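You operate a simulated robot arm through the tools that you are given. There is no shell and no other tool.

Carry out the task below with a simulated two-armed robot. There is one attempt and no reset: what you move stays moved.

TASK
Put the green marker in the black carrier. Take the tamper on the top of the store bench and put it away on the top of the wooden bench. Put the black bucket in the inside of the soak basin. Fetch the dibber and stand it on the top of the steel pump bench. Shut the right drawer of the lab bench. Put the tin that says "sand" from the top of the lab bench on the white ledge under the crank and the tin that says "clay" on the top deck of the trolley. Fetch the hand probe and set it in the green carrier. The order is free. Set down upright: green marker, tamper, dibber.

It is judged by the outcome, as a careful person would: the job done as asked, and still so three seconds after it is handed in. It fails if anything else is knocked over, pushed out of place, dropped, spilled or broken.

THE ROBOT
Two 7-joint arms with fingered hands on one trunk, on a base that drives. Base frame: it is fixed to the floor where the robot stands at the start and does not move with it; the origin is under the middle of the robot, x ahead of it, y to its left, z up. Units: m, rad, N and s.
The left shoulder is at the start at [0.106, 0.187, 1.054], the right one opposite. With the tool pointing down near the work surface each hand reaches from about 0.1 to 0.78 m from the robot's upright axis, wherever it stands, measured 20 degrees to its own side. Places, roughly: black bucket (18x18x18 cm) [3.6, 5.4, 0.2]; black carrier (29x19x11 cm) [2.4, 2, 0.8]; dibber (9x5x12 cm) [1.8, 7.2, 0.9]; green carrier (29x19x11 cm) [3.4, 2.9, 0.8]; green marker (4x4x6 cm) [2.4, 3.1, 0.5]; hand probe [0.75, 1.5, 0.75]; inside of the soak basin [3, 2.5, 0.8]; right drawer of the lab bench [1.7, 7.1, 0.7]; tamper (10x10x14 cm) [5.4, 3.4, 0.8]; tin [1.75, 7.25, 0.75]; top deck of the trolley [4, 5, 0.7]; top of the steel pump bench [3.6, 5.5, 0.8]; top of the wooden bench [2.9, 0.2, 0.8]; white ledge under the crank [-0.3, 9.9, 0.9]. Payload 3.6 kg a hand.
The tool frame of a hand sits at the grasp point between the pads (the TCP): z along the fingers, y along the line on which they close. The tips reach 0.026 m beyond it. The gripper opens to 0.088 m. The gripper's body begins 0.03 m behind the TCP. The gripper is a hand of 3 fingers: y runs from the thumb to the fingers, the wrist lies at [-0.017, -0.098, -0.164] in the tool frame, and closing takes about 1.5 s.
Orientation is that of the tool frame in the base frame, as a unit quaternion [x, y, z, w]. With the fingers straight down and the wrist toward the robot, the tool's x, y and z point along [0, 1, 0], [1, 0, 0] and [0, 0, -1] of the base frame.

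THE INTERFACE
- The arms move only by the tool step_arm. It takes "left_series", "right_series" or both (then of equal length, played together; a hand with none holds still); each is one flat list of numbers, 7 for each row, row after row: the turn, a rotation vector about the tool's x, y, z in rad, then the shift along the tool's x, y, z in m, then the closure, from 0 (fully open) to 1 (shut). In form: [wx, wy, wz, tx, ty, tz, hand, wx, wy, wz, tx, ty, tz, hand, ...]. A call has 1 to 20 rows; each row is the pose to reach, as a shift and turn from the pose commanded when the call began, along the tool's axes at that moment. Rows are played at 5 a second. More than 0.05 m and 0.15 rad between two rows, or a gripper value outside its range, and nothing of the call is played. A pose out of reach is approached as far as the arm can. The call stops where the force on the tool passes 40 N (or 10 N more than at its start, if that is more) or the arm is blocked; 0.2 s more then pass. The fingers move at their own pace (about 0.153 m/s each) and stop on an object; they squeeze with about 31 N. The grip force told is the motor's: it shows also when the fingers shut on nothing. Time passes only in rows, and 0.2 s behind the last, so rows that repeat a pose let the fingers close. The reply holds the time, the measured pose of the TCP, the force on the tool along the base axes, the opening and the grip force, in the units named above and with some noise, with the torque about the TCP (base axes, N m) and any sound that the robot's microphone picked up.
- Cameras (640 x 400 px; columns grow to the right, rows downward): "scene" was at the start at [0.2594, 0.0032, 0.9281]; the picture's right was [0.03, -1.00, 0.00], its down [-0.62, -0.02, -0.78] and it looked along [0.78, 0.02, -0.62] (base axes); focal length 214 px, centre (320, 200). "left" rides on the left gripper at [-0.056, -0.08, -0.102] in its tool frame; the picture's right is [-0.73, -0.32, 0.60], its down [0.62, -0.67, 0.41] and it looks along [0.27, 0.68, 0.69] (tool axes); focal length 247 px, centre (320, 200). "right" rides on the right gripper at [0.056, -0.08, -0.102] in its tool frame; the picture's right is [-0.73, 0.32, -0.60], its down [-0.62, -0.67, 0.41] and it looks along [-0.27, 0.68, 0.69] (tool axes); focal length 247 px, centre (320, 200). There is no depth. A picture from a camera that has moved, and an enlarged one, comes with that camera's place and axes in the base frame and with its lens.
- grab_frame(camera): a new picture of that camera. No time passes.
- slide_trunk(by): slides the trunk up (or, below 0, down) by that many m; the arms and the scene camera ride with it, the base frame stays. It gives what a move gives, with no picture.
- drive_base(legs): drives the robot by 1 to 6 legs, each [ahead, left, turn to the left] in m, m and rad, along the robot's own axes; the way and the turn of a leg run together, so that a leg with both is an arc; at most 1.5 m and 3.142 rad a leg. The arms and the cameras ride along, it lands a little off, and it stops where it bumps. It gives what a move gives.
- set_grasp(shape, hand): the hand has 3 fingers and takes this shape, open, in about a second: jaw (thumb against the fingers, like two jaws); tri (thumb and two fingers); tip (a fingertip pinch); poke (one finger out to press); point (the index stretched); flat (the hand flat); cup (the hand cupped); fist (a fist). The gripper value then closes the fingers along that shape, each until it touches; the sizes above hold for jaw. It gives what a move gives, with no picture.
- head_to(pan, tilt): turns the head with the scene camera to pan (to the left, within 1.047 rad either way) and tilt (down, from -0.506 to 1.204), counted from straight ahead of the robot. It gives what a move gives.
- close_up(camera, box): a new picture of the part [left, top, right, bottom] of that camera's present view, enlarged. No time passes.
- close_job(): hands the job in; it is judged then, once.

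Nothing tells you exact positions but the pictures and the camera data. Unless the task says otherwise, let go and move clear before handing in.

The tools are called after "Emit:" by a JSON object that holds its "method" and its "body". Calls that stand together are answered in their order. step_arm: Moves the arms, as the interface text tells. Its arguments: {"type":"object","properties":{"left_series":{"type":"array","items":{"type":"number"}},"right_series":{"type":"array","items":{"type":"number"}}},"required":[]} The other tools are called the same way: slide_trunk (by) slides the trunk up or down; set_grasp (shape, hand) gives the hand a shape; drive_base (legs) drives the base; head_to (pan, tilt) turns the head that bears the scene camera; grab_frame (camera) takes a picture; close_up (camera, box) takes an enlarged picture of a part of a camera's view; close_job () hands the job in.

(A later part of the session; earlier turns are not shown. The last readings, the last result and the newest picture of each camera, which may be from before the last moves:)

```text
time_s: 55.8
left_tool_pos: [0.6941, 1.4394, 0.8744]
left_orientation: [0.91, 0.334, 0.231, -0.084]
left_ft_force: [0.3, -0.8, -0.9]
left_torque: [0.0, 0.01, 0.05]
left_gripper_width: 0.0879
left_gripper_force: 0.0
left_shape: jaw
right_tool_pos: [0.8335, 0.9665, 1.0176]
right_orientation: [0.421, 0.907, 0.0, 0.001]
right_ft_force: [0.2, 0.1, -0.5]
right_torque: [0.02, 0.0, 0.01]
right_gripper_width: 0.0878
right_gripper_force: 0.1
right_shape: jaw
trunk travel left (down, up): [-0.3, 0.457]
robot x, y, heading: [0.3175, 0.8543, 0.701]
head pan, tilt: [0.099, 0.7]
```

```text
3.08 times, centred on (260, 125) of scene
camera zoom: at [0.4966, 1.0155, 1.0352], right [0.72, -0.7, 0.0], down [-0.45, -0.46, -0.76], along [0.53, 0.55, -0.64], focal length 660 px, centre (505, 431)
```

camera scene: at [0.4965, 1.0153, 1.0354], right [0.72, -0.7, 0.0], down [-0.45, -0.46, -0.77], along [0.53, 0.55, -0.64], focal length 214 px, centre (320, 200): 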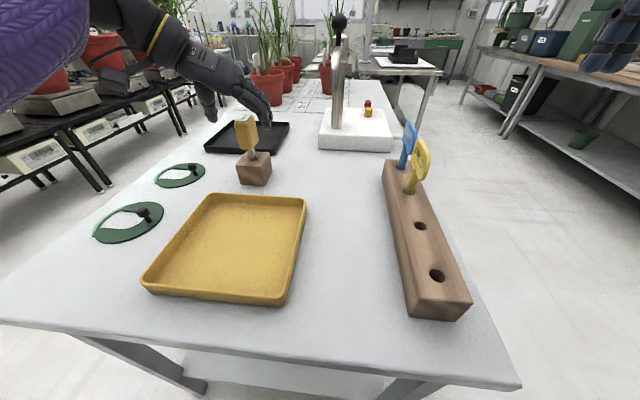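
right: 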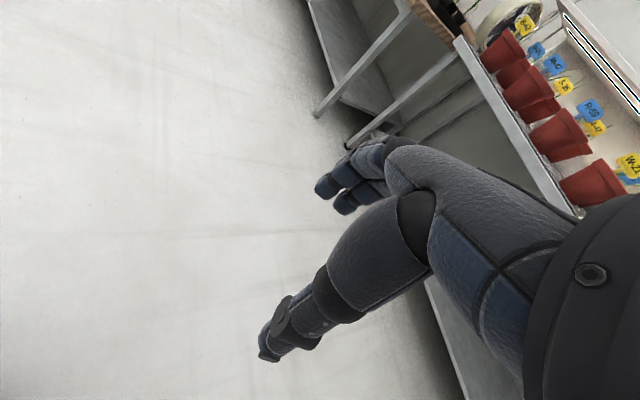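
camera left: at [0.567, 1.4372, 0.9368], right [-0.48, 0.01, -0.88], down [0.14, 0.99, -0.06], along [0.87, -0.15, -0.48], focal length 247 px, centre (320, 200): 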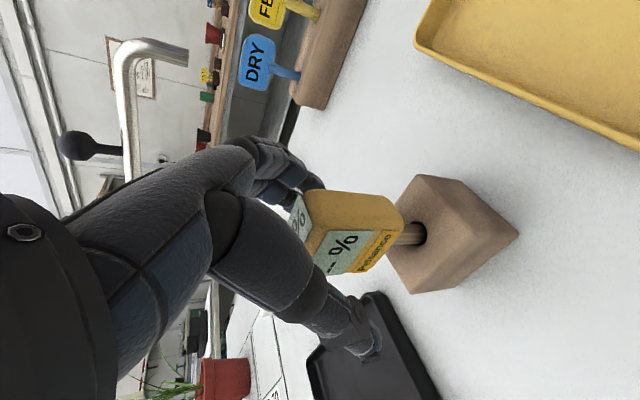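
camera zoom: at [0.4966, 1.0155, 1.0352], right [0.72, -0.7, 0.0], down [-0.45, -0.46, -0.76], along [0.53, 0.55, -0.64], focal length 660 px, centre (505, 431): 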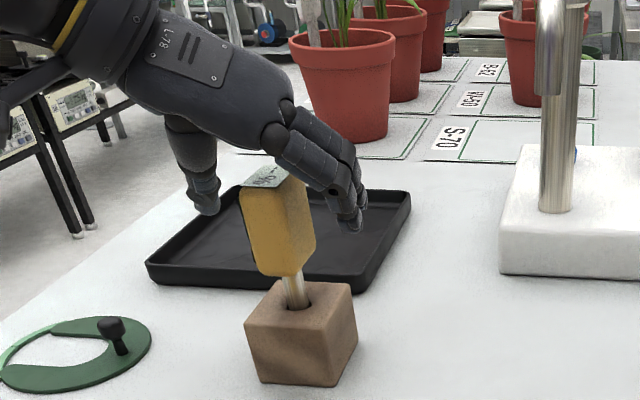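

The probe is between thumb and fingers. Closing now.

Emit:
{"method": "step_arm", "body": {"left_series": [0, 0, 0, 0, 0, 0.003, 0.3, 0, 0, 0, 0, 0, 0.003, 0.6, 0, 0, 0, 0, 0, 0.003, 1, 0, 0, 0, 0, 0, 0.003, 1, 0, 0, 0, 0, 0, 0.003, 1, 0, 0, 0, 0, 0, 0.003, 1, 0, 0, 0, 0, 0, 0.003, 1, 0, 0, 0, 0, 0, 0.003, 1, 0, 0, 0, 0, 0, 0.003, 1]}}

Emit:
{"method": "grab_frame", "body": {"camera": "left"}}

Emit:
{"method": "close_up", "body": {"camera": "scene", "box": [180, 60, 340, 190]}}

```text
time_s: 57.8
left_tool_pos: [0.6965, 1.4393, 0.8718]
left_orientation: [0.91, 0.334, 0.232, -0.084]
left_ft_force: [0.9, 0.0, -0.1]
left_torque: [-0.02, -0.03, 0.0]
left_gripper_width: 0.0242
left_gripper_force: 30.8
left_shape: jaw
right_tool_pos: [0.8332, 0.9657, 1.019]
right_orientation: [0.421, 0.907, 0.0, -0.001]
right_ft_force: [-0.4, 0.1, 0.2]
right_torque: [0.0, -0.02, 0.0]
right_gripper_width: 0.0877
right_gripper_force: 0.1
right_shape: jaw
trunk travel left (down, up): [-0.3, 0.457]
robot x, y, heading: [0.3235, 0.8513, 0.703]
head pan, tilt: [0.099, 0.7]
```

```text
taken
camera left: at [0.5682, 1.438, 0.934], right [-0.48, 0.01, -0.88], down [0.14, 0.99, -0.06], along [0.87, -0.15, -0.48], focal length 247 px, centre (320, 200)
```

left: 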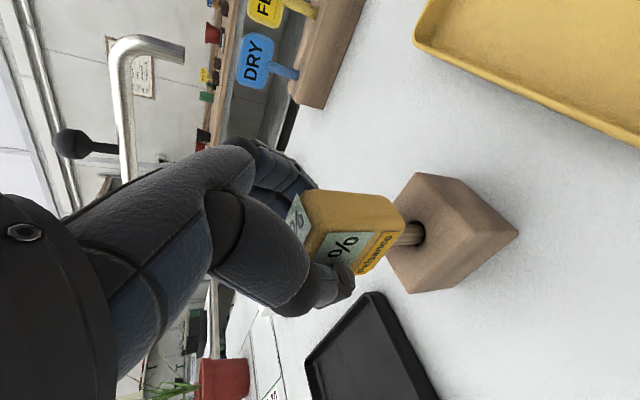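

```text
3.08 times, centred on (260, 125) of scene
camera zoom: at [0.4968, 1.0155, 1.0352], right [0.72, -0.7, 0.0], down [-0.45, -0.46, -0.76], along [0.53, 0.55, -0.64], focal length 660 px, centre (505, 431)
```

zoom: 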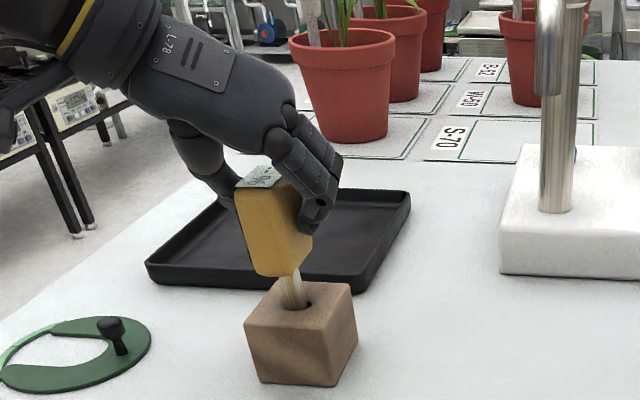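

Gripped at 24 mm. Lifting straight up out of the holder.

Emit:
{"method": "step_arm", "body": {"left_series": [0, 0, 0, 0.0072, 0, -0.0132, 1, 0, 0, 0, 0.0143, 0, -0.0263, 1, 0, 0, 0, 0.0239, 0, -0.0439, 1, 0, 0, 0, 0.0335, 0, -0.0615, 1, 0, 0, 0, 0.043, 0, -0.079, 1, 0, 0, 0, 0.0574, 0, -0.1054, 1, 0, 0, 0, 0.0717, 0, -0.1317, 1]}}

Emit:
{"method": "grab_frame", "body": {"camera": "left"}}

Emit:
{"method": "grab_frame", "body": {"camera": "scene"}}

```text
time_s: 59.4
left_tool_pos: [0.6942, 1.4387, 1.0227]
left_orientation: [0.91, 0.334, 0.231, -0.084]
left_ft_force: [-0.5, 0.0, -0.8]
left_torque: [0.03, 0.03, -0.02]
left_gripper_width: 0.0242
left_gripper_force: 31.5
left_shape: jaw
right_tool_pos: [0.8333, 0.9653, 1.0182]
right_orientation: [0.421, 0.907, 0.0, -0.001]
right_ft_force: [-0.1, 0.8, 0.2]
right_torque: [0.01, -0.01, -0.01]
right_gripper_width: 0.0876
right_gripper_force: 0.1
right_shape: jaw
trunk travel left (down, up): [-0.3, 0.457]
robot x, y, heading: [0.3194, 0.8503, 0.701]
head pan, tilt: [0.099, 0.7]
```

```text
taken
camera left: at [0.5671, 1.4367, 1.0848], right [-0.48, 0.01, -0.88], down [0.14, 0.99, -0.06], along [0.87, -0.15, -0.48], focal length 247 px, centre (320, 200)
```

left: 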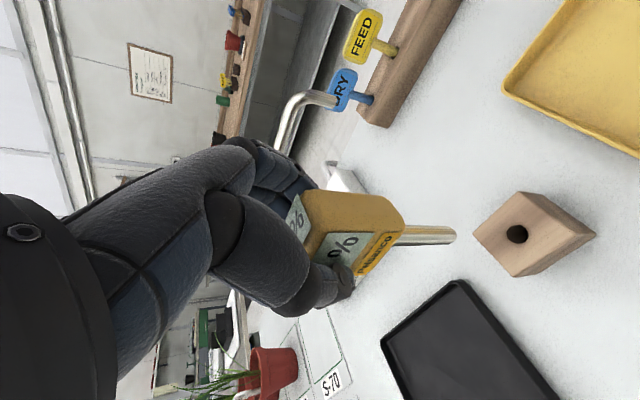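

```text
taken
camera scene: at [0.4967, 1.0153, 1.0352], right [0.72, -0.7, 0.0], down [-0.45, -0.46, -0.76], along [0.53, 0.55, -0.64], focal length 214 px, centre (320, 200)
```

scene: 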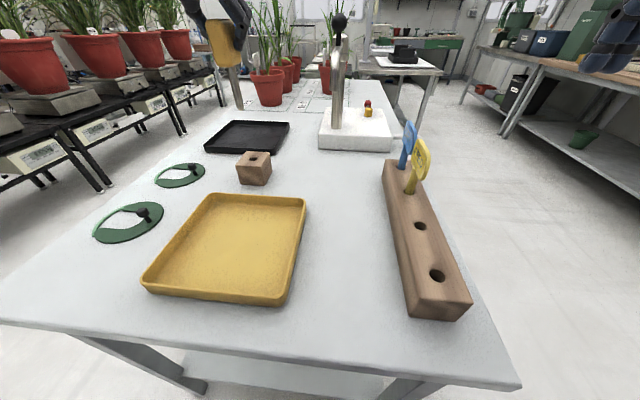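

The probe is out cleanly. I'll raise the trunk, tuck the hand back, back off, and then look down the aisle toward the carriers.

Emit:
{"method": "slide_trunk", "body": {"by": 0.25}}

Emit:
{"method": "step_arm", "body": {"left_series": [0, 0, 0, -0.0253, 0, -0.0233, 1, 0, 0, 0, -0.0507, 0, -0.0466, 1, 0, 0, 0, -0.076, 0, -0.0698, 1, 0, 0, 0, -0.1013, 0, -0.0931, 1, 0, 0, 0, -0.1267, 0, -0.1164, 1, 0, 0, 0, -0.152, 0, -0.1397, 1]}}

Emit:
{"method": "drive_base", "body": {"legs": [[-0.35, 0, 0], [0, -1.1, 0], [1.5, 0, 0]]}}

Emit:
{"method": "head_to", "body": {"pan": 0.3, "tilt": 0.4}}

Emit:
{"method": "grab_frame", "body": {"camera": "scene"}}

```text
time_s: 62.0
left_tool_pos: [0.6943, 1.4402, 1.2723]
left_orientation: [0.91, 0.334, 0.231, -0.084]
left_ft_force: [0.4, 1.3, 0.4]
left_torque: [-0.04, 0.03, 0.01]
left_gripper_width: 0.0241
left_gripper_force: 31.0
left_shape: jaw
right_tool_pos: [0.8326, 0.9653, 1.2682]
right_orientation: [0.421, 0.907, 0.0, 0.001]
right_ft_force: [0.1, 0.0, -0.8]
right_torque: [0.01, 0.0, 0.01]
right_gripper_width: 0.0877
right_gripper_force: 0.0
right_shape: jaw
trunk travel left (down, up): [-0.55, 0.207]
robot x, y, heading: [0.3193, 0.8537, 0.7]
head pan, tilt: [0.099, 0.7]
```

```text
time_s: 63.4
left_tool_pos: [0.5389, 1.3091, 1.3228]
left_orientation: [0.91, 0.334, 0.231, -0.085]
left_ft_force: [0.1, 0.1, 0.4]
left_torque: [-0.01, -0.02, 0.0]
left_gripper_width: 0.0239
left_gripper_force: 31.5
left_shape: jaw
right_tool_pos: [0.8316, 0.9663, 1.2686]
right_orientation: [0.421, 0.907, 0.0, 0.0]
right_ft_force: [-0.3, -0.5, -0.2]
right_torque: [-0.03, -0.02, 0.03]
right_gripper_width: 0.0876
right_gripper_force: 0.0
right_shape: jaw
trunk travel left (down, up): [-0.55, 0.207]
robot x, y, heading: [0.3177, 0.8526, 0.706]
head pan, tilt: [0.099, 0.7]
```

```text
time_s: 78.0
left_tool_pos: [2.1293, 1.2546, 1.3218]
left_orientation: [0.907, 0.341, 0.231, -0.085]
left_ft_force: [0.0, 0.3, -0.8]
left_torque: [0.01, -0.03, -0.01]
left_gripper_width: 0.0239
left_gripper_force: 31.1
left_shape: jaw
right_tool_pos: [2.4275, 0.9168, 1.269]
right_orientation: [0.412, 0.911, 0.0, 0.0]
right_ft_force: [0.2, -0.6, 0.8]
right_torque: [0.04, 0.05, 0.03]
right_gripper_width: 0.0879
right_gripper_force: 0.1
right_shape: jaw
trunk travel left (down, up): [-0.55, 0.207]
robot x, y, heading: [1.9166, 0.7953, 0.718]
head pan, tilt: [0.099, 0.7]
```

```text
time_s: 78.8
left_tool_pos: [2.1294, 1.2549, 1.3223]
left_orientation: [0.907, 0.342, 0.231, -0.086]
left_ft_force: [0.1, -0.1, -0.9]
left_torque: [0.0, 0.02, -0.02]
left_gripper_width: 0.0243
left_gripper_force: 31.3
left_shape: jaw
right_tool_pos: [2.4278, 0.9175, 1.2684]
right_orientation: [0.412, 0.911, 0.0, 0.0]
right_ft_force: [-0.4, -0.4, -0.4]
right_torque: [-0.01, 0.01, 0.01]
right_gripper_width: 0.0879
right_gripper_force: 0.0
right_shape: jaw
trunk travel left (down, up): [-0.55, 0.207]
robot x, y, heading: [1.9159, 0.7924, 0.722]
head pan, tilt: [0.3, 0.4]
```

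```text
taken
camera scene: at [2.0624, 0.9614, 1.3259], right [0.85, -0.52, 0.0], down [-0.2, -0.33, -0.92], along [0.48, 0.78, -0.39], focal length 214 px, centre (320, 200)
```

scene: 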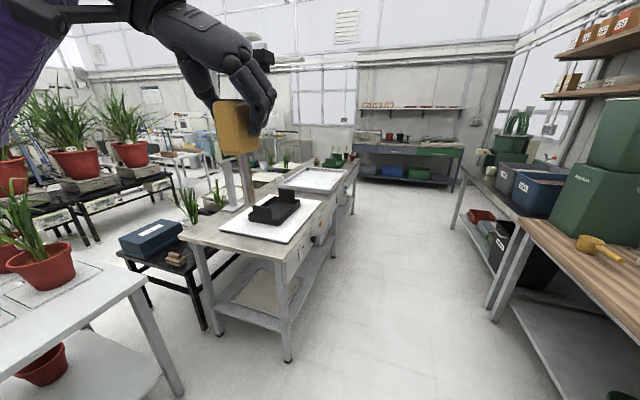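

I see the black carrier on the basin bench's near end, the basin behind it, and the green carrier presumably past it. I'll drive along to the green carrier and face the bench.

Emit:
{"method": "drive_base", "body": {"legs": [[1.4, -0.05, -0.025], [0.95, 0, 0]]}}

Emit:
{"method": "head_to", "body": {"pan": 1.0, "tilt": 0.6}}

Emit:
{"method": "grab_frame", "body": {"camera": "scene"}}

Emit:
{"method": "head_to", "body": {"pan": 0.0, "tilt": 0.4}}

Emit:
{"method": "grab_frame", "body": {"camera": "scene"}}

```text
time_s: 90.5
left_tool_pos: [4.0044, 2.7263, 1.3218]
left_orientation: [0.915, 0.319, 0.232, -0.08]
left_ft_force: [-0.2, 0.3, 0.3]
left_torque: [-0.02, 0.0, -0.01]
left_gripper_width: 0.0241
left_gripper_force: 30.7
left_shape: jaw
right_tool_pos: [4.2861, 2.3727, 1.269]
right_orientation: [0.436, 0.9, 0.0, 0.001]
right_ft_force: [0.5, -0.2, -0.8]
right_torque: [0.02, -0.01, 0.0]
right_gripper_width: 0.0876
right_gripper_force: 0.0
right_shape: jaw
trunk travel left (down, up): [-0.55, 0.207]
robot x, y, heading: [3.7684, 2.2755, 0.669]
head pan, tilt: [0.3, 0.4]
```

```text
time_s: 91.5
left_tool_pos: [4.0043, 2.7275, 1.3223]
left_orientation: [0.916, 0.319, 0.232, -0.08]
left_ft_force: [0.8, 0.4, -1.5]
left_torque: [0.0, -0.05, 0.0]
left_gripper_width: 0.0243
left_gripper_force: 30.8
left_shape: jaw
right_tool_pos: [4.2858, 2.3728, 1.2678]
right_orientation: [0.435, 0.9, 0.001, -0.001]
right_ft_force: [0.3, -0.3, -0.2]
right_torque: [0.01, 0.03, 0.01]
right_gripper_width: 0.0877
right_gripper_force: 0.1
right_shape: jaw
trunk travel left (down, up): [-0.55, 0.207]
robot x, y, heading: [3.7693, 2.2777, 0.673]
head pan, tilt: [1.0, 0.6]
```

```text
taken
camera scene: at [3.8613, 2.4477, 1.3077], right [1.0, 0.1, 0.0], down [0.05, -0.56, -0.83], along [-0.08, 0.82, -0.56], focal length 214 px, centre (320, 200)
```

scene: 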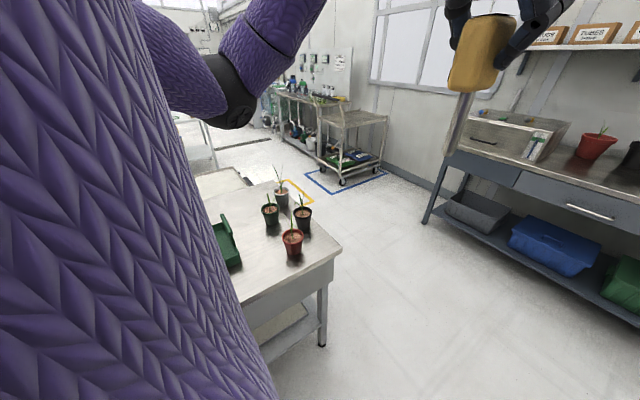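

```text
time_s: 92.8
left_tool_pos: [4.0034, 2.7251, 1.3233]
left_orientation: [0.915, 0.318, 0.233, -0.08]
left_ft_force: [0.1, 0.0, -0.2]
left_torque: [0.02, 0.03, 0.02]
left_gripper_width: 0.0241
left_gripper_force: 31.3
left_shape: jaw
right_tool_pos: [4.2851, 2.3737, 1.2683]
right_orientation: [0.435, 0.9, 0.0, 0.0]
right_ft_force: [0.7, 0.9, 0.7]
right_torque: [-0.01, 0.0, -0.02]
right_gripper_width: 0.0877
right_gripper_force: 0.0
right_shape: jaw
trunk travel left (down, up): [-0.55, 0.207]
robot x, y, heading: [3.7651, 2.2777, 0.673]
head pan, tilt: [0.0, 0.4]
```

```text
taken
camera scene: at [3.9424, 2.4172, 1.3259], right [0.62, -0.78, 0.0], down [-0.31, -0.24, -0.92], along [0.72, 0.57, -0.39], focal length 214 px, centre (320, 200)
```

scene: 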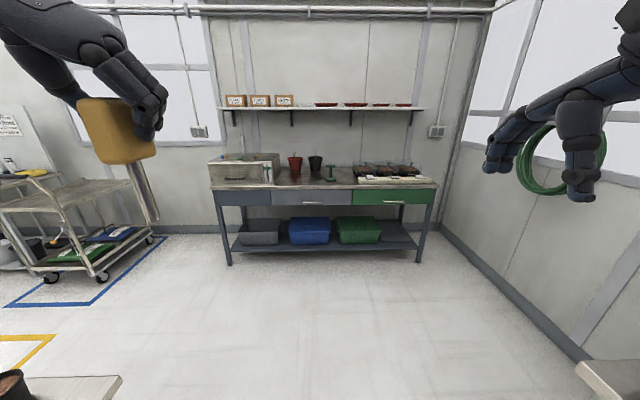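

The store bench is ahead with the tamper on it; the green carrier is on my left. I'll turn to face the basin bench.

Emit:
{"method": "drive_base", "body": {"legs": [[0, 0, 1.59]]}}

Emit:
{"method": "head_to", "body": {"pan": 0.0, "tilt": 0.8}}

Emit:
{"method": "grab_frame", "body": {"camera": "scene"}}

```text
time_s: 97.0
left_tool_pos: [3.3183, 2.5139, 1.3231]
left_orientation: [0.423, 0.872, 0.109, -0.221]
left_ft_force: [0.1, 0.0, -0.6]
left_torque: [0.0, -0.01, -0.01]
left_gripper_width: 0.0241
left_gripper_force: 30.9
left_shape: jaw
right_tool_pos: [3.6729, 2.7932, 1.2688]
right_orientation: [-0.328, 0.945, 0.0, 0.0]
right_ft_force: [0.1, 0.2, 0.8]
right_torque: [-0.03, 0.01, -0.01]
right_gripper_width: 0.0879
right_gripper_force: 0.1
right_shape: jaw
trunk travel left (down, up): [-0.55, 0.207]
robot x, y, heading: [3.7665, 2.2762, 2.237]
head pan, tilt: [0.0, 0.4]
```

```text
time_s: 97.9
left_tool_pos: [3.3181, 2.5155, 1.3229]
left_orientation: [0.423, 0.872, 0.109, -0.221]
left_ft_force: [-0.2, 0.5, -0.5]
left_torque: [0.0, 0.0, 0.01]
left_gripper_width: 0.0242
left_gripper_force: 31.0
left_shape: jaw
right_tool_pos: [3.6734, 2.7936, 1.2687]
right_orientation: [-0.326, 0.945, -0.001, 0.001]
right_ft_force: [-0.3, 0.0, -0.2]
right_torque: [-0.03, 0.01, 0.01]
right_gripper_width: 0.0877
right_gripper_force: 0.1
right_shape: jaw
trunk travel left (down, up): [-0.55, 0.207]
robot x, y, heading: [3.7678, 2.2787, 2.234]
head pan, tilt: [0.0, 0.799]
```

```text
taken
camera scene: at [3.633, 2.4455, 1.2909], right [0.79, 0.62, 0.0], down [0.44, -0.56, -0.7], along [-0.43, 0.55, -0.72], focal length 214 px, centre (320, 200)
```

scene: 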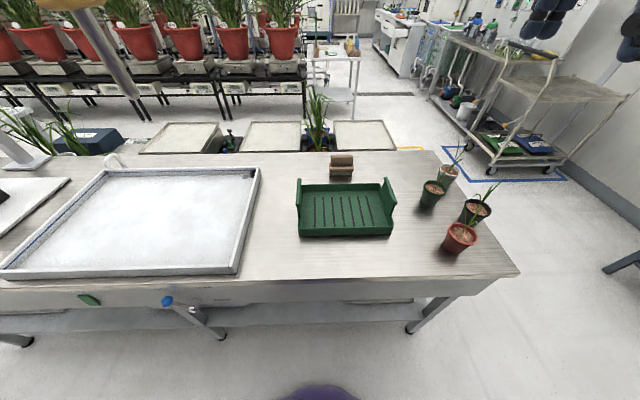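

Emit:
{"method": "close_up", "body": {"camera": "scene", "box": [270, 140, 430, 250]}}

Emit:
{"method": "close_up", "body": {"camera": "scene", "box": [0, 130, 290, 320]}}

Emit:
{"method": "grab_frame", "body": {"camera": "left"}}

```text
3.64 times, centred on (350, 195) of scene
camera zoom: at [3.633, 2.4455, 1.2909], right [0.79, 0.62, 0.0], down [0.44, -0.56, -0.7], along [-0.43, 0.55, -0.72], focal length 780 px, centre (211, 218)
```

zoom: 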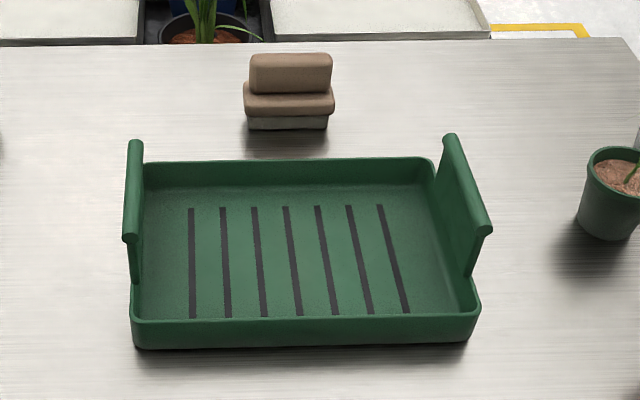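

```text
2.11 times, centred on (145, 225) of scene
camera zoom: at [3.633, 2.4455, 1.2909], right [0.79, 0.62, 0.0], down [0.44, -0.56, -0.7], along [-0.43, 0.55, -0.72], focal length 452 px, centre (688, 147)
```

zoom: 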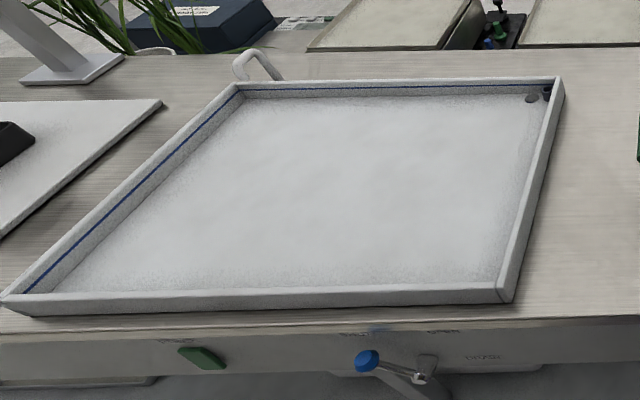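

```text
taken
camera left: at [3.3165, 2.3881, 1.3845], right [-0.03, -0.48, -0.88], down [-0.98, 0.17, -0.07], along [0.18, 0.86, -0.48], focal length 247 px, centre (320, 200)
```

left: 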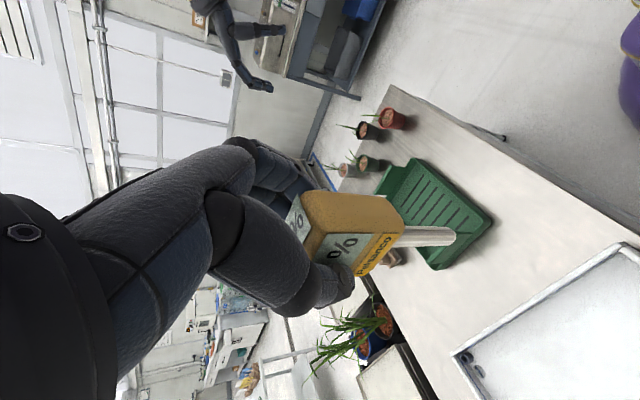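

The green carrier is a low tray with tall end handles. I'll position so the tray is in front of the left hand, lower the trunk, then tip the probe forward so it lies down gently.

Emit:
{"method": "drive_base", "body": {"legs": [[0.1, -0.22, 0.03]]}}

Emit:
{"method": "slide_trunk", "body": {"by": -0.2}}

Emit:
{"method": "head_to", "body": {"pan": 0.2, "tilt": 0.8}}

Emit:
{"method": "grab_frame", "body": {"camera": "scene"}}

```text
time_s: 99.7
left_tool_pos: [3.4241, 2.7206, 1.3227]
left_orientation: [0.412, 0.877, 0.104, -0.223]
left_ft_force: [-0.7, -0.5, -0.7]
left_torque: [0.01, 0.01, -0.02]
left_gripper_width: 0.0241
left_gripper_force: 31.2
left_shape: jaw
right_tool_pos: [3.7706, 3.0101, 1.268]
right_orientation: [-0.339, 0.941, 0.0, 0.001]
right_ft_force: [0.1, -0.1, -0.2]
right_torque: [-0.07, 0.01, -0.01]
right_gripper_width: 0.0877
right_gripper_force: 0.0
right_shape: jaw
trunk travel left (down, up): [-0.55, 0.207]
robot x, y, heading: [3.8782, 2.4962, 2.259]
head pan, tilt: [0.0, 0.799]
```

```text
time_s: 101.8
left_tool_pos: [3.4235, 2.7212, 1.1223]
left_orientation: [0.412, 0.877, 0.106, -0.222]
left_ft_force: [-0.5, 0.5, -0.4]
left_torque: [0.04, 0.01, 0.04]
left_gripper_width: 0.024
left_gripper_force: 31.0
left_shape: jaw
right_tool_pos: [3.7718, 3.009, 1.0686]
right_orientation: [-0.339, 0.941, 0.001, 0.001]
right_ft_force: [0.4, -0.2, -0.1]
right_torque: [-0.02, -0.01, -0.02]
right_gripper_width: 0.0876
right_gripper_force: 0.0
right_shape: jaw
trunk travel left (down, up): [-0.35, 0.407]
robot x, y, heading: [3.8763, 2.4956, 2.259]
head pan, tilt: [0.0, 0.799]
```

```text
time_s: 102.6
left_tool_pos: [3.4225, 2.7202, 1.1227]
left_orientation: [0.412, 0.877, 0.105, -0.222]
left_ft_force: [-0.6, -0.8, -0.5]
left_torque: [0.0, -0.01, 0.02]
left_gripper_width: 0.0242
left_gripper_force: 30.7
left_shape: jaw
right_tool_pos: [3.7707, 3.0094, 1.0689]
right_orientation: [-0.338, 0.941, 0.0, 0.0]
right_ft_force: [-0.3, -0.4, 0.4]
right_torque: [-0.01, -0.03, 0.02]
right_gripper_width: 0.0876
right_gripper_force: 0.0
right_shape: jaw
trunk travel left (down, up): [-0.35, 0.407]
robot x, y, heading: [3.8753, 2.4924, 2.261]
head pan, tilt: [0.201, 0.799]
```

```text
taken
camera scene: at [3.7177, 2.6617, 1.081], right [0.63, 0.78, 0.0], down [0.56, -0.45, -0.7], along [-0.54, 0.44, -0.72], focal length 214 px, centre (320, 200)
```

scene: 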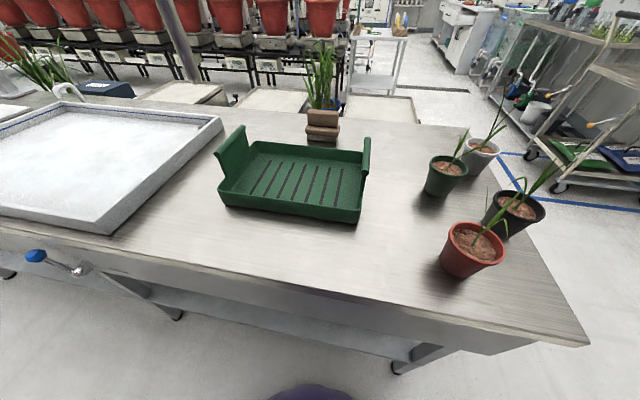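

Tray front centre is near (3.46, 2.79). I'll move the probe above the tray while tilting it 45° forward.

Emit:
{"method": "step_arm", "body": {"left_series": [0, 0.131, 0, 0.003, 0.0123, 0.0344, 1, 0, 0.262, 0, 0.0061, 0.0245, 0.0688, 1, 0, 0.393, 0, 0.0091, 0.0368, 0.1032, 1, 0, 0.524, 0, 0.0121, 0.0491, 0.1375, 1, 0, 0.655, 0, 0.0152, 0.0613, 0.1719, 1, 0, 0.785, 0, 0.0182, 0.0736, 0.2063, 1]}}

Emit:
{"method": "grab_frame", "body": {"camera": "left"}}

Emit:
{"method": "grab_frame", "body": {"camera": "scene"}}

```text
time_s: 104.0
left_tool_pos: [3.4078, 2.856, 0.9499]
left_orientation: [0.341, 0.725, 0.255, -0.541]
left_ft_force: [0.0, 0.8, 0.2]
left_torque: [0.0, -0.01, 0.01]
left_gripper_width: 0.0239
left_gripper_force: 31.1
left_shape: jaw
right_tool_pos: [3.7725, 3.0099, 1.0687]
right_orientation: [-0.339, 0.941, 0.001, 0.0]
right_ft_force: [0.7, -0.1, 0.0]
right_torque: [0.0, 0.0, 0.02]
right_gripper_width: 0.0877
right_gripper_force: 0.1
right_shape: jaw
trunk travel left (down, up): [-0.35, 0.407]
robot x, y, heading: [3.8761, 2.492, 2.262]
head pan, tilt: [0.201, 0.799]
```

```text
taken
camera left: at [3.419, 2.7177, 0.9236], right [-0.48, 0.08, -0.87], down [-0.88, 0.02, 0.48], along [0.05, 1.0, 0.06], focal length 247 px, centre (320, 200)
```

left: 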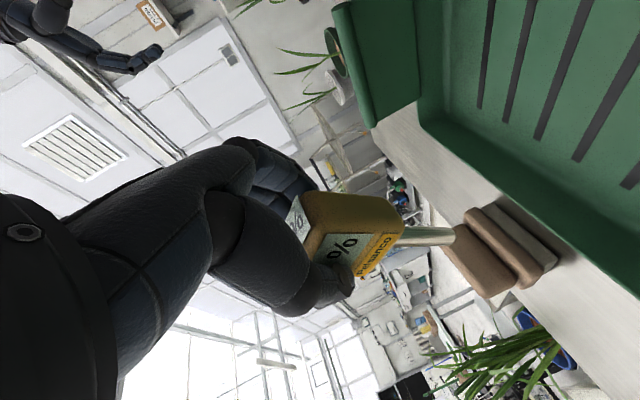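

```text
taken
camera scene: at [3.7176, 2.662, 1.0809], right [0.63, 0.78, 0.0], down [0.56, -0.45, -0.7], along [-0.54, 0.44, -0.72], focal length 214 px, centre (320, 200)
```

scene: 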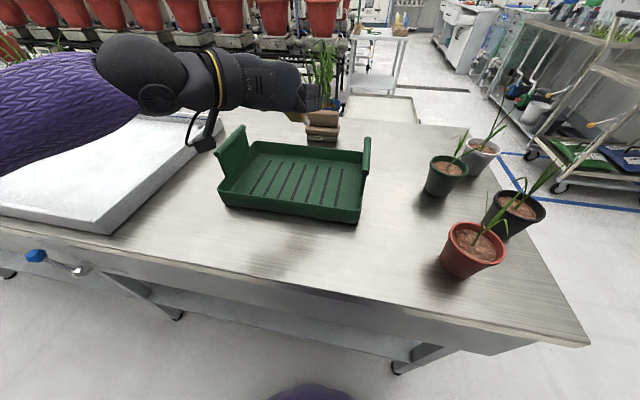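

Pose reached, but the forearm would cross the tray's left handle if I lower now. I'll yaw the hand 45° so the forearm comes in over the low front wall.

Emit:
{"method": "step_arm", "body": {"left_series": [0.1226, -0.019, -0.0457, 0.0003, 0.0034, 0.0008, 1, 0.2452, -0.0379, -0.0913, 0.0005, 0.0068, 0.0016, 1, 0.3678, -0.0569, -0.137, 0.0008, 0.0102, 0.0024, 1, 0.4904, -0.0758, -0.1826, 0.001, 0.0135, 0.0032, 1, 0.613, -0.0948, -0.2283, 0.0013, 0.0169, 0.004, 1, 0.7356, -0.1137, -0.2739, 0.0015, 0.0203, 0.0048, 1]}}

Emit:
{"method": "grab_frame", "body": {"camera": "left"}}

Emit:
{"method": "grab_frame", "body": {"camera": "scene"}}

```text
time_s: 105.4
left_tool_pos: [3.4205, 2.8742, 0.9502]
left_orientation: [0.037, 0.836, 0.027, -0.547]
left_ft_force: [0.5, -0.9, -0.7]
left_torque: [0.03, -0.04, 0.01]
left_gripper_width: 0.0242
left_gripper_force: 31.0
left_shape: jaw
right_tool_pos: [3.7703, 3.0099, 1.0685]
right_orientation: [-0.339, 0.941, -0.001, 0.0]
right_ft_force: [-0.2, 0.5, 0.2]
right_torque: [0.02, 0.01, -0.02]
right_gripper_width: 0.0878
right_gripper_force: 0.0
right_shape: jaw
trunk travel left (down, up): [-0.35, 0.407]
robot x, y, heading: [3.8733, 2.4943, 2.263]
head pan, tilt: [0.201, 0.799]
```

```text
taken
camera left: at [3.5285, 2.7833, 0.9385], right [-0.28, -0.29, -0.92], down [-0.69, -0.61, 0.4], along [-0.67, 0.74, -0.03], focal length 247 px, centre (320, 200)
```

left: 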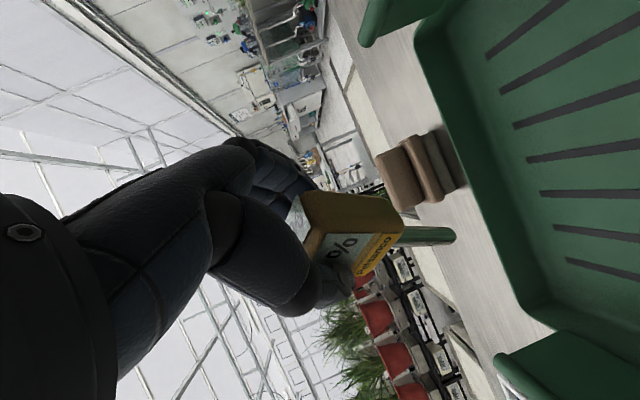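

```text
taken
camera scene: at [3.718, 2.662, 1.081], right [0.63, 0.78, 0.0], down [0.56, -0.45, -0.7], along [-0.54, 0.44, -0.72], focal length 214 px, centre (320, 200)
```

scene: 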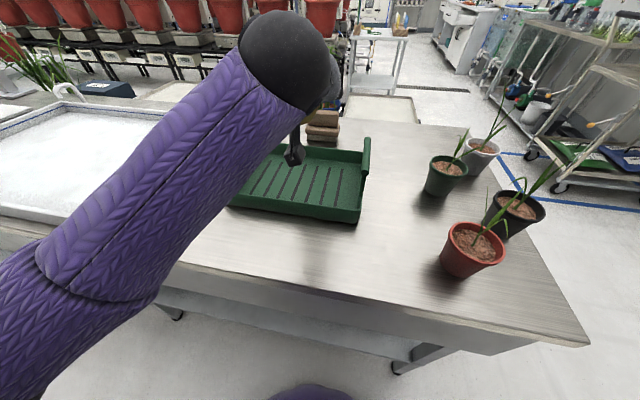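

Emit:
{"method": "step_arm", "body": {"left_series": [0, 0, 0, -0.0229, -0.0001, 0.01, 1, 0, 0, 0, -0.0458, -0.0002, 0.02, 1, 0, 0, 0, -0.0642, -0.0003, 0.028, 1, 0, 0, 0, -0.0779, -0.0004, 0.0341, 1, 0, 0, 0, -0.0825, -0.0005, 0.0361, 1]}}

Emit:
{"method": "grab_frame", "body": {"camera": "left"}}

Emit:
{"method": "grab_frame", "body": {"camera": "scene"}}

```text
time_s: 106.6
left_tool_pos: [3.4213, 2.8745, 0.8619]
left_orientation: [0.038, 0.836, 0.031, -0.547]
left_ft_force: [-0.3, -0.9, 2.6]
left_torque: [0.02, 0.19, -0.03]
left_gripper_width: 0.0242
left_gripper_force: 31.0
left_shape: jaw
right_tool_pos: [3.7708, 3.0095, 1.0699]
right_orientation: [-0.339, 0.941, 0.001, -0.001]
right_ft_force: [0.5, 0.6, 0.1]
right_torque: [0.02, 0.0, 0.04]
right_gripper_width: 0.0878
right_gripper_force: 0.1
right_shape: jaw
trunk travel left (down, up): [-0.35, 0.407]
robot x, y, heading: [3.8797, 2.4933, 2.257]
head pan, tilt: [0.201, 0.799]
```

```text
taken
camera left: at [3.529, 2.7835, 0.8493], right [-0.28, -0.29, -0.92], down [-0.69, -0.61, 0.4], along [-0.67, 0.74, -0.02], focal length 247 px, centre (320, 200)
```

left: 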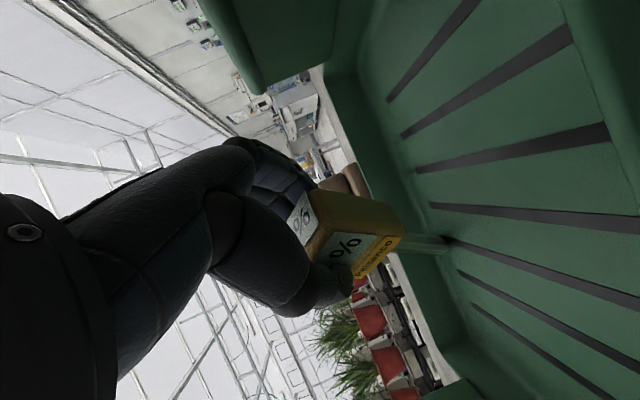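

```text
taken
camera scene: at [3.718, 2.6616, 1.0811], right [0.63, 0.78, 0.0], down [0.56, -0.45, -0.7], along [-0.54, 0.44, -0.72], focal length 214 px, centre (320, 200)
```

scene: 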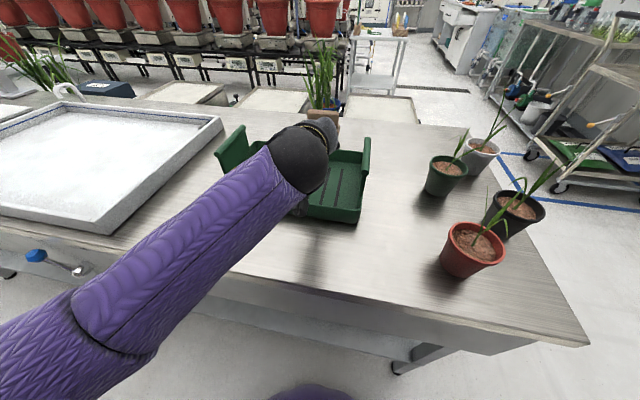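

The stem tip touches the tray floor (2.6 N). I'll pivot about the tip a bit more to lower the body, then release.

Emit:
{"method": "step_arm", "body": {"left_series": [0, 0.07, 0, -0.0067, 0, -0.0027, 1, 0, 0.14, 0, -0.0133, 0, -0.0055, 1, 0, 0.2, 0, -0.0195, 0, -0.0082, 1]}}

Emit:
{"method": "grab_frame", "body": {"camera": "left"}}

```text
time_s: 107.4
left_tool_pos: [3.4359, 2.8729, 0.8446]
left_orientation: [0.035, 0.777, 0.032, -0.628]
left_ft_force: [-0.2, 0.3, 0.2]
left_torque: [0.02, 0.14, 0.0]
left_gripper_width: 0.024
left_gripper_force: 30.5
left_shape: jaw
right_tool_pos: [3.7701, 3.0099, 1.0682]
right_orientation: [-0.339, 0.941, 0.0, 0.001]
right_ft_force: [-0.1, -0.3, -1.3]
right_torque: [0.01, 0.01, -0.02]
right_gripper_width: 0.0878
right_gripper_force: 0.1
right_shape: jaw
trunk travel left (down, up): [-0.35, 0.407]
robot x, y, heading: [3.8786, 2.4914, 2.263]
head pan, tilt: [0.201, 0.799]
```

```text
taken
camera left: at [3.5391, 2.7821, 0.8108], right [-0.46, -0.27, -0.85], down [-0.59, -0.61, 0.52], along [-0.66, 0.74, 0.12], focal length 247 px, centre (320, 200)
```

left: 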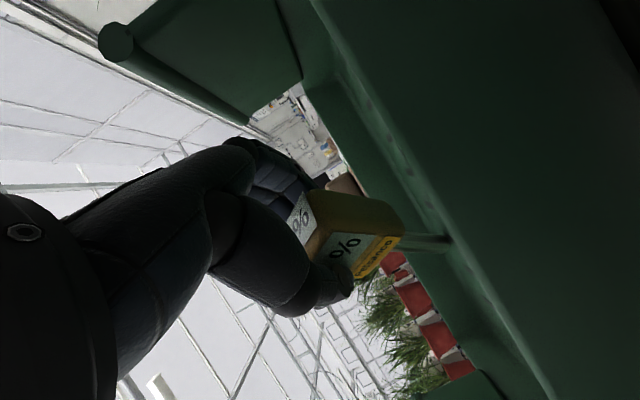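

Emit:
{"method": "step_arm", "body": {"left_series": [0, 0, 0, 0, 0, 0, 0.7, 0, 0, 0, 0, 0, 0, 0.5, 0, 0, 0, 0, 0, 0, 0.3, 0, 0, 0, 0, 0, 0, 0.1, 0, 0, 0, 0, 0, 0, 0, 0, 0, 0, 0, 0, 0, 0]}}

Emit:
{"method": "grab_frame", "body": {"camera": "left"}}

```text
time_s: 108.8
left_tool_pos: [3.4354, 2.8718, 0.8458]
left_orientation: [0.034, 0.777, 0.033, -0.628]
left_ft_force: [-0.4, 0.3, 0.9]
left_torque: [-0.02, -0.01, 0.03]
left_gripper_width: 0.0875
left_gripper_force: 0.0
left_shape: jaw
right_tool_pos: [3.7711, 3.0095, 1.0684]
right_orientation: [-0.339, 0.941, 0.0, 0.001]
right_ft_force: [0.2, -0.5, -0.9]
right_torque: [0.05, -0.02, -0.02]
right_gripper_width: 0.0877
right_gripper_force: 0.0
right_shape: jaw
trunk travel left (down, up): [-0.35, 0.407]
robot x, y, heading: [3.882, 2.4934, 2.261]
head pan, tilt: [0.201, 0.799]
```

```text
taken
camera left: at [3.539, 2.7824, 0.8113], right [-0.46, -0.27, -0.85], down [-0.59, -0.61, 0.52], along [-0.66, 0.74, 0.12], focal length 247 px, centre (320, 200)
```

left: 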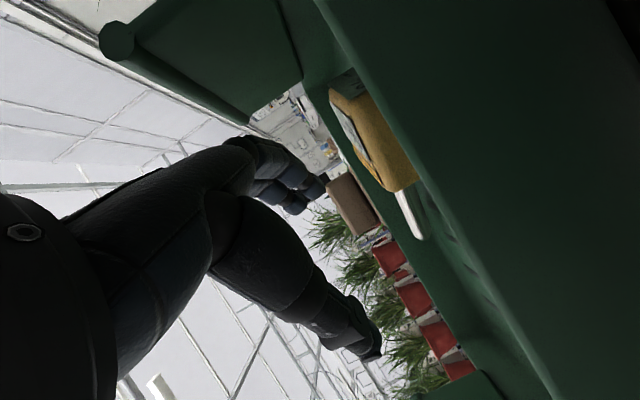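

The probe lies in the tray. I'll lift clear and check from above.

Emit:
{"method": "step_arm", "body": {"left_series": [0, 0, 0, 0.0391, 0.0003, -0.0084, 0, 0, 0, 0, 0.0782, 0.0007, -0.0168, 0, 0, 0, 0, 0.1174, 0.001, -0.0252, 0, 0, 0, 0, 0.1565, 0.0014, -0.0336, 0, 0, 0, 0, 0.1956, 0.0017, -0.042, 0]}}

Emit:
{"method": "step_arm", "body": {"left_series": [0.049, -0.1165, -0.0594, 0, 0, -0.008, 0, 0.098, -0.2329, -0.1187, 0, 0, -0.016, 0, 0.147, -0.3494, -0.1781, 0, 0, -0.024, 0, 0.196, -0.4658, -0.2375, 0, 0, -0.032, 0, 0.245, -0.5823, -0.2968, 0, 0, -0.04, 0, 0.294, -0.6987, -0.3562, 0, 0, -0.048, 0, 0.343, -0.8152, -0.4155, 0, 0, -0.056, 0, 0.392, -0.9316, -0.4749, 0, 0, -0.064, 0, 0.441, -1.0481, -0.5343, 0, 0, -0.072, 0, 0.49, -1.1645, -0.5936, 0, 0, -0.08, 0, 0.539, -1.281, -0.653, 0, 0, -0.088, 0]}}

Emit:
{"method": "head_to", "body": {"pan": 0.15, "tilt": 0.9}}

Emit:
{"method": "grab_frame", "body": {"camera": "scene"}}

```text
time_s: 110.0
left_tool_pos: [3.4297, 2.867, 1.0448]
left_orientation: [0.036, 0.774, 0.027, -0.632]
left_ft_force: [-0.1, 0.1, -0.3]
left_torque: [0.0, 0.0, 0.02]
left_gripper_width: 0.0876
left_gripper_force: 0.0
left_shape: jaw
right_tool_pos: [3.772, 3.0094, 1.0695]
right_orientation: [-0.339, 0.941, 0.001, 0.0]
right_ft_force: [0.0, 0.8, -1.0]
right_torque: [0.03, 0.0, -0.02]
right_gripper_width: 0.0877
right_gripper_force: 0.1
right_shape: jaw
trunk travel left (down, up): [-0.35, 0.407]
robot x, y, heading: [3.8785, 2.4955, 2.263]
head pan, tilt: [0.201, 0.799]
```

```text
time_s: 110.7
left_tool_pos: [3.3992, 2.8376, 1.0278]
left_orientation: [-0.047, 0.817, -0.032, -0.574]
left_ft_force: [0.7, 0.7, 0.1]
left_torque: [0.0, -0.02, 0.0]
left_gripper_width: 0.0878
left_gripper_force: 0.0
left_shape: jaw
right_tool_pos: [3.771, 3.0088, 1.0679]
right_orientation: [-0.339, 0.941, -0.001, 0.0]
right_ft_force: [1.1, 0.0, -0.4]
right_torque: [-0.02, 0.0, 0.01]
right_gripper_width: 0.0876
right_gripper_force: 0.2
right_shape: jaw
trunk travel left (down, up): [-0.35, 0.407]
robot x, y, heading: [3.8749, 2.4944, 2.257]
head pan, tilt: [0.201, 0.799]
stopped in row 3 (left hand): the arm was blocked; the commanded pose is now the measured one
```

```text
time_s: 111.3
left_tool_pos: [3.3988, 2.837, 1.0262]
left_orientation: [-0.045, 0.817, -0.032, -0.574]
left_ft_force: [0.0, 0.1, 0.5]
left_torque: [0.01, -0.01, -0.01]
left_gripper_width: 0.0876
left_gripper_force: 0.0
left_shape: jaw
right_tool_pos: [3.7702, 3.0099, 1.0686]
right_orientation: [-0.339, 0.941, -0.001, 0.0]
right_ft_force: [0.7, -0.1, -0.3]
right_torque: [0.0, 0.01, 0.02]
right_gripper_width: 0.0875
right_gripper_force: 0.1
right_shape: jaw
trunk travel left (down, up): [-0.35, 0.407]
robot x, y, heading: [3.8796, 2.4971, 2.264]
head pan, tilt: [0.15, 0.901]
```

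```text
taken
camera scene: at [3.7242, 2.6614, 1.0731], right [0.67, 0.74, 0.0], down [0.58, -0.52, -0.62], along [-0.46, 0.41, -0.78], focal length 214 px, centre (320, 200)
```

scene: 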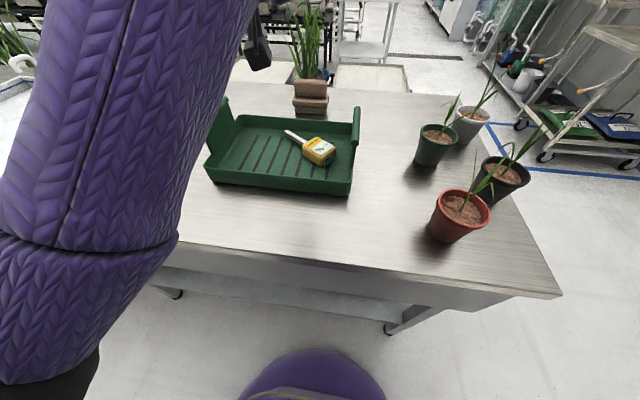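

The probe is resting in the green carrier. I'll bring the left arm back home in stages.

Emit:
{"method": "step_arm", "body": {"left_series": [-0.0852, -0.0741, 0.073, 0.0089, -0.0028, 0.0019, 0, -0.1704, -0.1482, 0.146, 0.0179, -0.0056, 0.0037, 0, -0.2557, -0.2223, 0.219, 0.0268, -0.0085, 0.0056, 0, -0.3409, -0.2964, 0.292, 0.0358, -0.0113, 0.0075, 0, -0.4261, -0.3706, 0.365, 0.0447, -0.0141, 0.0093, 0, -0.5113, -0.4447, 0.438, 0.0537, -0.0169, 0.0112, 0, -0.5966, -0.5188, 0.511, 0.0626, -0.0198, 0.0131, 0, -0.6818, -0.5929, 0.584, 0.0716, -0.0226, 0.0149, 0, -0.767, -0.667, 0.657, 0.0805, -0.0254, 0.0168, 0]}}

```text
time_s: 113.3
left_tool_pos: [3.3606, 2.8082, 1.0967]
left_orientation: [0.413, 0.877, 0.106, -0.221]
left_ft_force: [-1.3, 0.2, 0.0]
left_torque: [-0.01, -0.01, -0.01]
left_gripper_width: 0.0881
left_gripper_force: 0.1
left_shape: jaw
right_tool_pos: [3.7711, 3.0099, 1.0685]
right_orientation: [-0.339, 0.941, 0.0, 0.0]
right_ft_force: [-0.5, -0.1, -0.3]
right_torque: [0.03, -0.01, -0.02]
right_gripper_width: 0.0875
right_gripper_force: 0.1
right_shape: jaw
trunk travel left (down, up): [-0.35, 0.407]
robot x, y, heading: [3.8804, 2.4938, 2.257]
head pan, tilt: [0.15, 0.901]
```

Emit:
{"method": "step_arm", "body": {"left_series": [0.0327, -0.0327, -0.1279, -0.0067, -0.0039, -0.0037, 0, 0.0653, -0.0653, -0.2558, -0.0135, -0.0079, -0.0073, 0, 0.098, -0.098, -0.3838, -0.0202, -0.0118, -0.011, 0, 0.1307, -0.1307, -0.5117, -0.0269, -0.0158, -0.0146, 0, 0.1633, -0.1633, -0.6396, -0.0337, -0.0197, -0.0183, 0, 0.196, -0.196, -0.7675, -0.0404, -0.0237, -0.022, 0, 0.2287, -0.2287, -0.8954, -0.0471, -0.0276, -0.0256, 0, 0.2613, -0.2613, -1.0233, -0.0539, -0.0315, -0.0293, 0, 0.294, -0.294, -1.1513, -0.0606, -0.0355, -0.0329, 0, 0.3267, -0.3267, -1.2792, -0.0673, -0.0394, -0.0366, 0, 0.3593, -0.3593, -1.4071, -0.0741, -0.0434, -0.0402, 0, 0.392, -0.392, -1.535, -0.0808, -0.0473, -0.0439, 0]}}

Emit:
{"method": "slide_trunk", "body": {"by": 0.2}}

Emit:
{"method": "head_to", "body": {"pan": 0.75, "tilt": 0.6}}

Emit:
{"method": "grab_frame", "body": {"camera": "scene"}}

```text
time_s: 115.9
left_tool_pos: [3.3832, 2.7077, 1.0962]
left_orientation: [-0.34, 0.94, -0.002, 0.002]
left_ft_force: [-0.4, -0.4, -0.2]
left_torque: [0.02, -0.02, 0.0]
left_gripper_width: 0.0879
left_gripper_force: 0.0
left_shape: jaw
right_tool_pos: [3.7712, 3.0094, 1.0693]
right_orientation: [-0.339, 0.941, 0.0, 0.0]
right_ft_force: [0.2, -0.1, -0.8]
right_torque: [0.04, 0.02, -0.02]
right_gripper_width: 0.0878
right_gripper_force: 0.1
right_shape: jaw
trunk travel left (down, up): [-0.35, 0.407]
robot x, y, heading: [3.8786, 2.4954, 2.26]
head pan, tilt: [0.15, 0.901]
```

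```text
time_s: 118.1
left_tool_pos: [3.384, 2.7068, 1.2961]
left_orientation: [-0.34, 0.94, -0.002, 0.002]
left_ft_force: [0.4, -0.9, -0.3]
left_torque: [-0.01, -0.02, 0.01]
left_gripper_width: 0.0875
left_gripper_force: 0.1
left_shape: jaw
right_tool_pos: [3.7713, 3.01, 1.2675]
right_orientation: [-0.339, 0.941, 0.0, 0.0]
right_ft_force: [0.4, 0.9, 0.1]
right_torque: [0.02, 0.01, 0.03]
right_gripper_width: 0.0873
right_gripper_force: 0.0
right_shape: jaw
trunk travel left (down, up): [-0.55, 0.207]
robot x, y, heading: [3.8825, 2.4924, 2.259]
head pan, tilt: [0.15, 0.901]
```

```text
time_s: 119.1
left_tool_pos: [3.3824, 2.708, 1.2966]
left_orientation: [-0.34, 0.94, -0.001, 0.001]
left_ft_force: [-0.4, -0.6, 1.4]
left_torque: [-0.02, 0.0, 0.0]
left_gripper_width: 0.0878
left_gripper_force: 0.1
left_shape: jaw
right_tool_pos: [3.7707, 3.0092, 1.2678]
right_orientation: [-0.338, 0.941, 0.0, 0.0]
right_ft_force: [0.0, 0.6, -0.8]
right_torque: [-0.01, 0.0, 0.0]
right_gripper_width: 0.0878
right_gripper_force: 0.0
right_shape: jaw
trunk travel left (down, up): [-0.55, 0.207]
robot x, y, heading: [3.8816, 2.4943, 2.263]
head pan, tilt: [0.75, 0.6]
```

```text
taken
camera scene: at [3.7035, 2.6095, 1.3077], right [0.13, 0.99, 0.0], down [0.56, -0.07, -0.82], along [-0.82, 0.11, -0.57], focal length 214 px, centre (320, 200)
```

scene: 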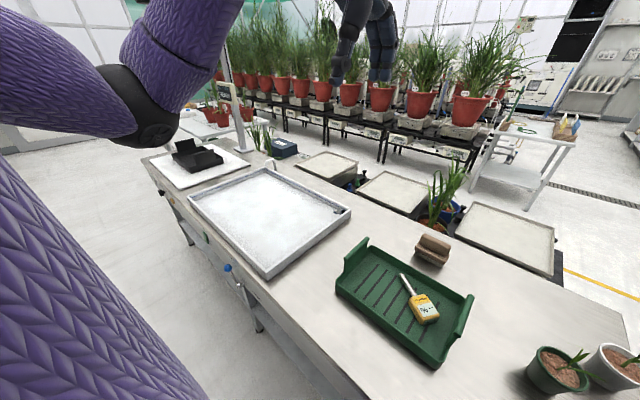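

Emit:
{"method": "close_up", "body": {"camera": "scene", "box": [240, 110, 480, 250]}}

Emit:
{"method": "close_up", "body": {"camera": "scene", "box": [310, 150, 400, 210]}}

```text
2.67 times, centred on (360, 180) of scene
camera zoom: at [3.7035, 2.6095, 1.3077], right [0.13, 0.99, 0.0], down [0.56, -0.07, -0.82], along [-0.82, 0.11, -0.57], focal length 572 px, centre (213, 253)
```

zoom: 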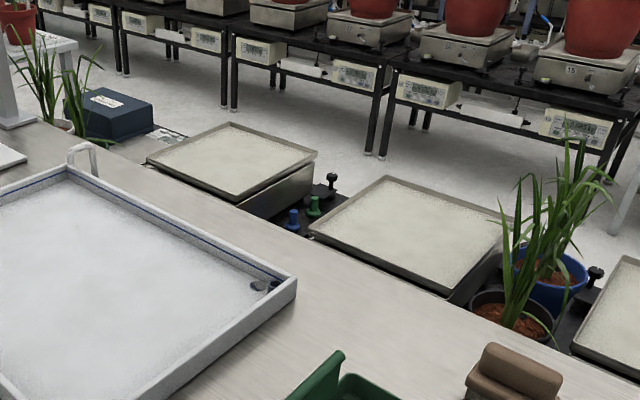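

```text
6.67 times, centred on (355, 180) of scene
camera zoom: at [3.7035, 2.6095, 1.3077], right [0.13, 0.99, 0.0], down [0.56, -0.07, -0.82], along [-0.82, 0.11, -0.57], focal length 1430 px, centre (87, 333)
```

zoom: 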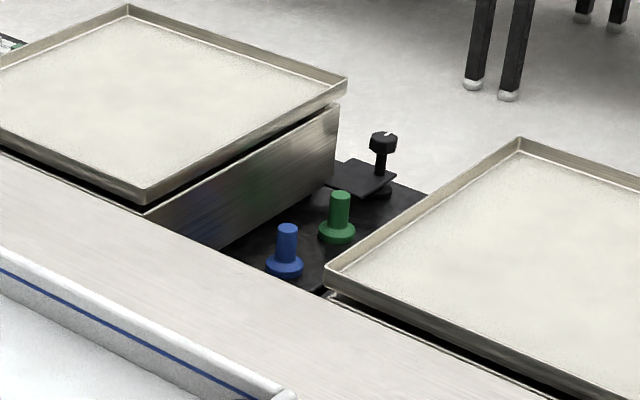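

The green marker (with a blue one beside it) stands on the low table behind the basin bench; I'll fetch it from the rear aisle. First the tamper at the store bench.

Emit:
{"method": "drive_base", "body": {"legs": [[-0.05, 0, 0], [0, 0, -1.57], [0.9, -0.05, 0]]}}

Emit:
{"method": "head_to", "body": {"pan": 0.0, "tilt": 0.6}}

Emit:
{"method": "grab_frame", "body": {"camera": "scene"}}

```text
time_s: 128.2
left_tool_pos: [4.8466, 3.5061, 1.2967]
left_orientation: [0.421, 0.907, -0.001, 0.0]
left_ft_force: [-0.6, 0.1, 0.3]
left_torque: [0.0, 0.02, -0.01]
left_gripper_width: 0.0877
left_gripper_force: 0.1
left_shape: jaw
right_tool_pos: [5.1529, 3.1206, 1.2675]
right_orientation: [0.422, 0.907, 0.0, 0.0]
right_ft_force: [0.2, 0.1, -0.4]
right_torque: [0.0, -0.02, -0.01]
right_gripper_width: 0.0878
right_gripper_force: 0.1
right_shape: jaw
trunk travel left (down, up): [-0.55, 0.207]
robot x, y, heading: [4.6384, 3.0093, 0.698]
head pan, tilt: [0.75, 0.6]
```

```text
time_s: 129.3
left_tool_pos: [4.8459, 3.5063, 1.2975]
left_orientation: [0.422, 0.907, -0.002, 0.0]
left_ft_force: [-0.3, 0.3, 0.6]
left_torque: [0.0, -0.03, 0.01]
left_gripper_width: 0.0878
left_gripper_force: 0.0
left_shape: jaw
right_tool_pos: [5.1538, 3.1201, 1.2675]
right_orientation: [0.422, 0.907, 0.0, 0.0]
right_ft_force: [0.0, -0.5, -0.3]
right_torque: [-0.01, -0.01, -0.01]
right_gripper_width: 0.0878
right_gripper_force: 0.1
right_shape: jaw
trunk travel left (down, up): [-0.55, 0.207]
robot x, y, heading: [4.6404, 3.0097, 0.696]
head pan, tilt: [0.0, 0.6]
```

```text
taken
camera scene: at [4.8055, 3.1516, 1.3077], right [0.64, -0.77, 0.0], down [-0.43, -0.36, -0.82], along [0.63, 0.53, -0.57], focal length 214 px, centre (320, 200)
```

scene: 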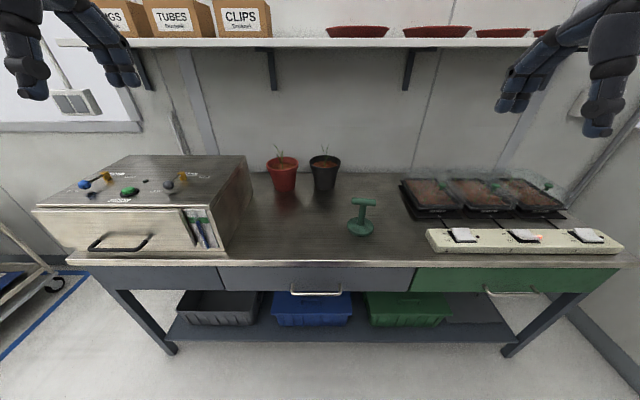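

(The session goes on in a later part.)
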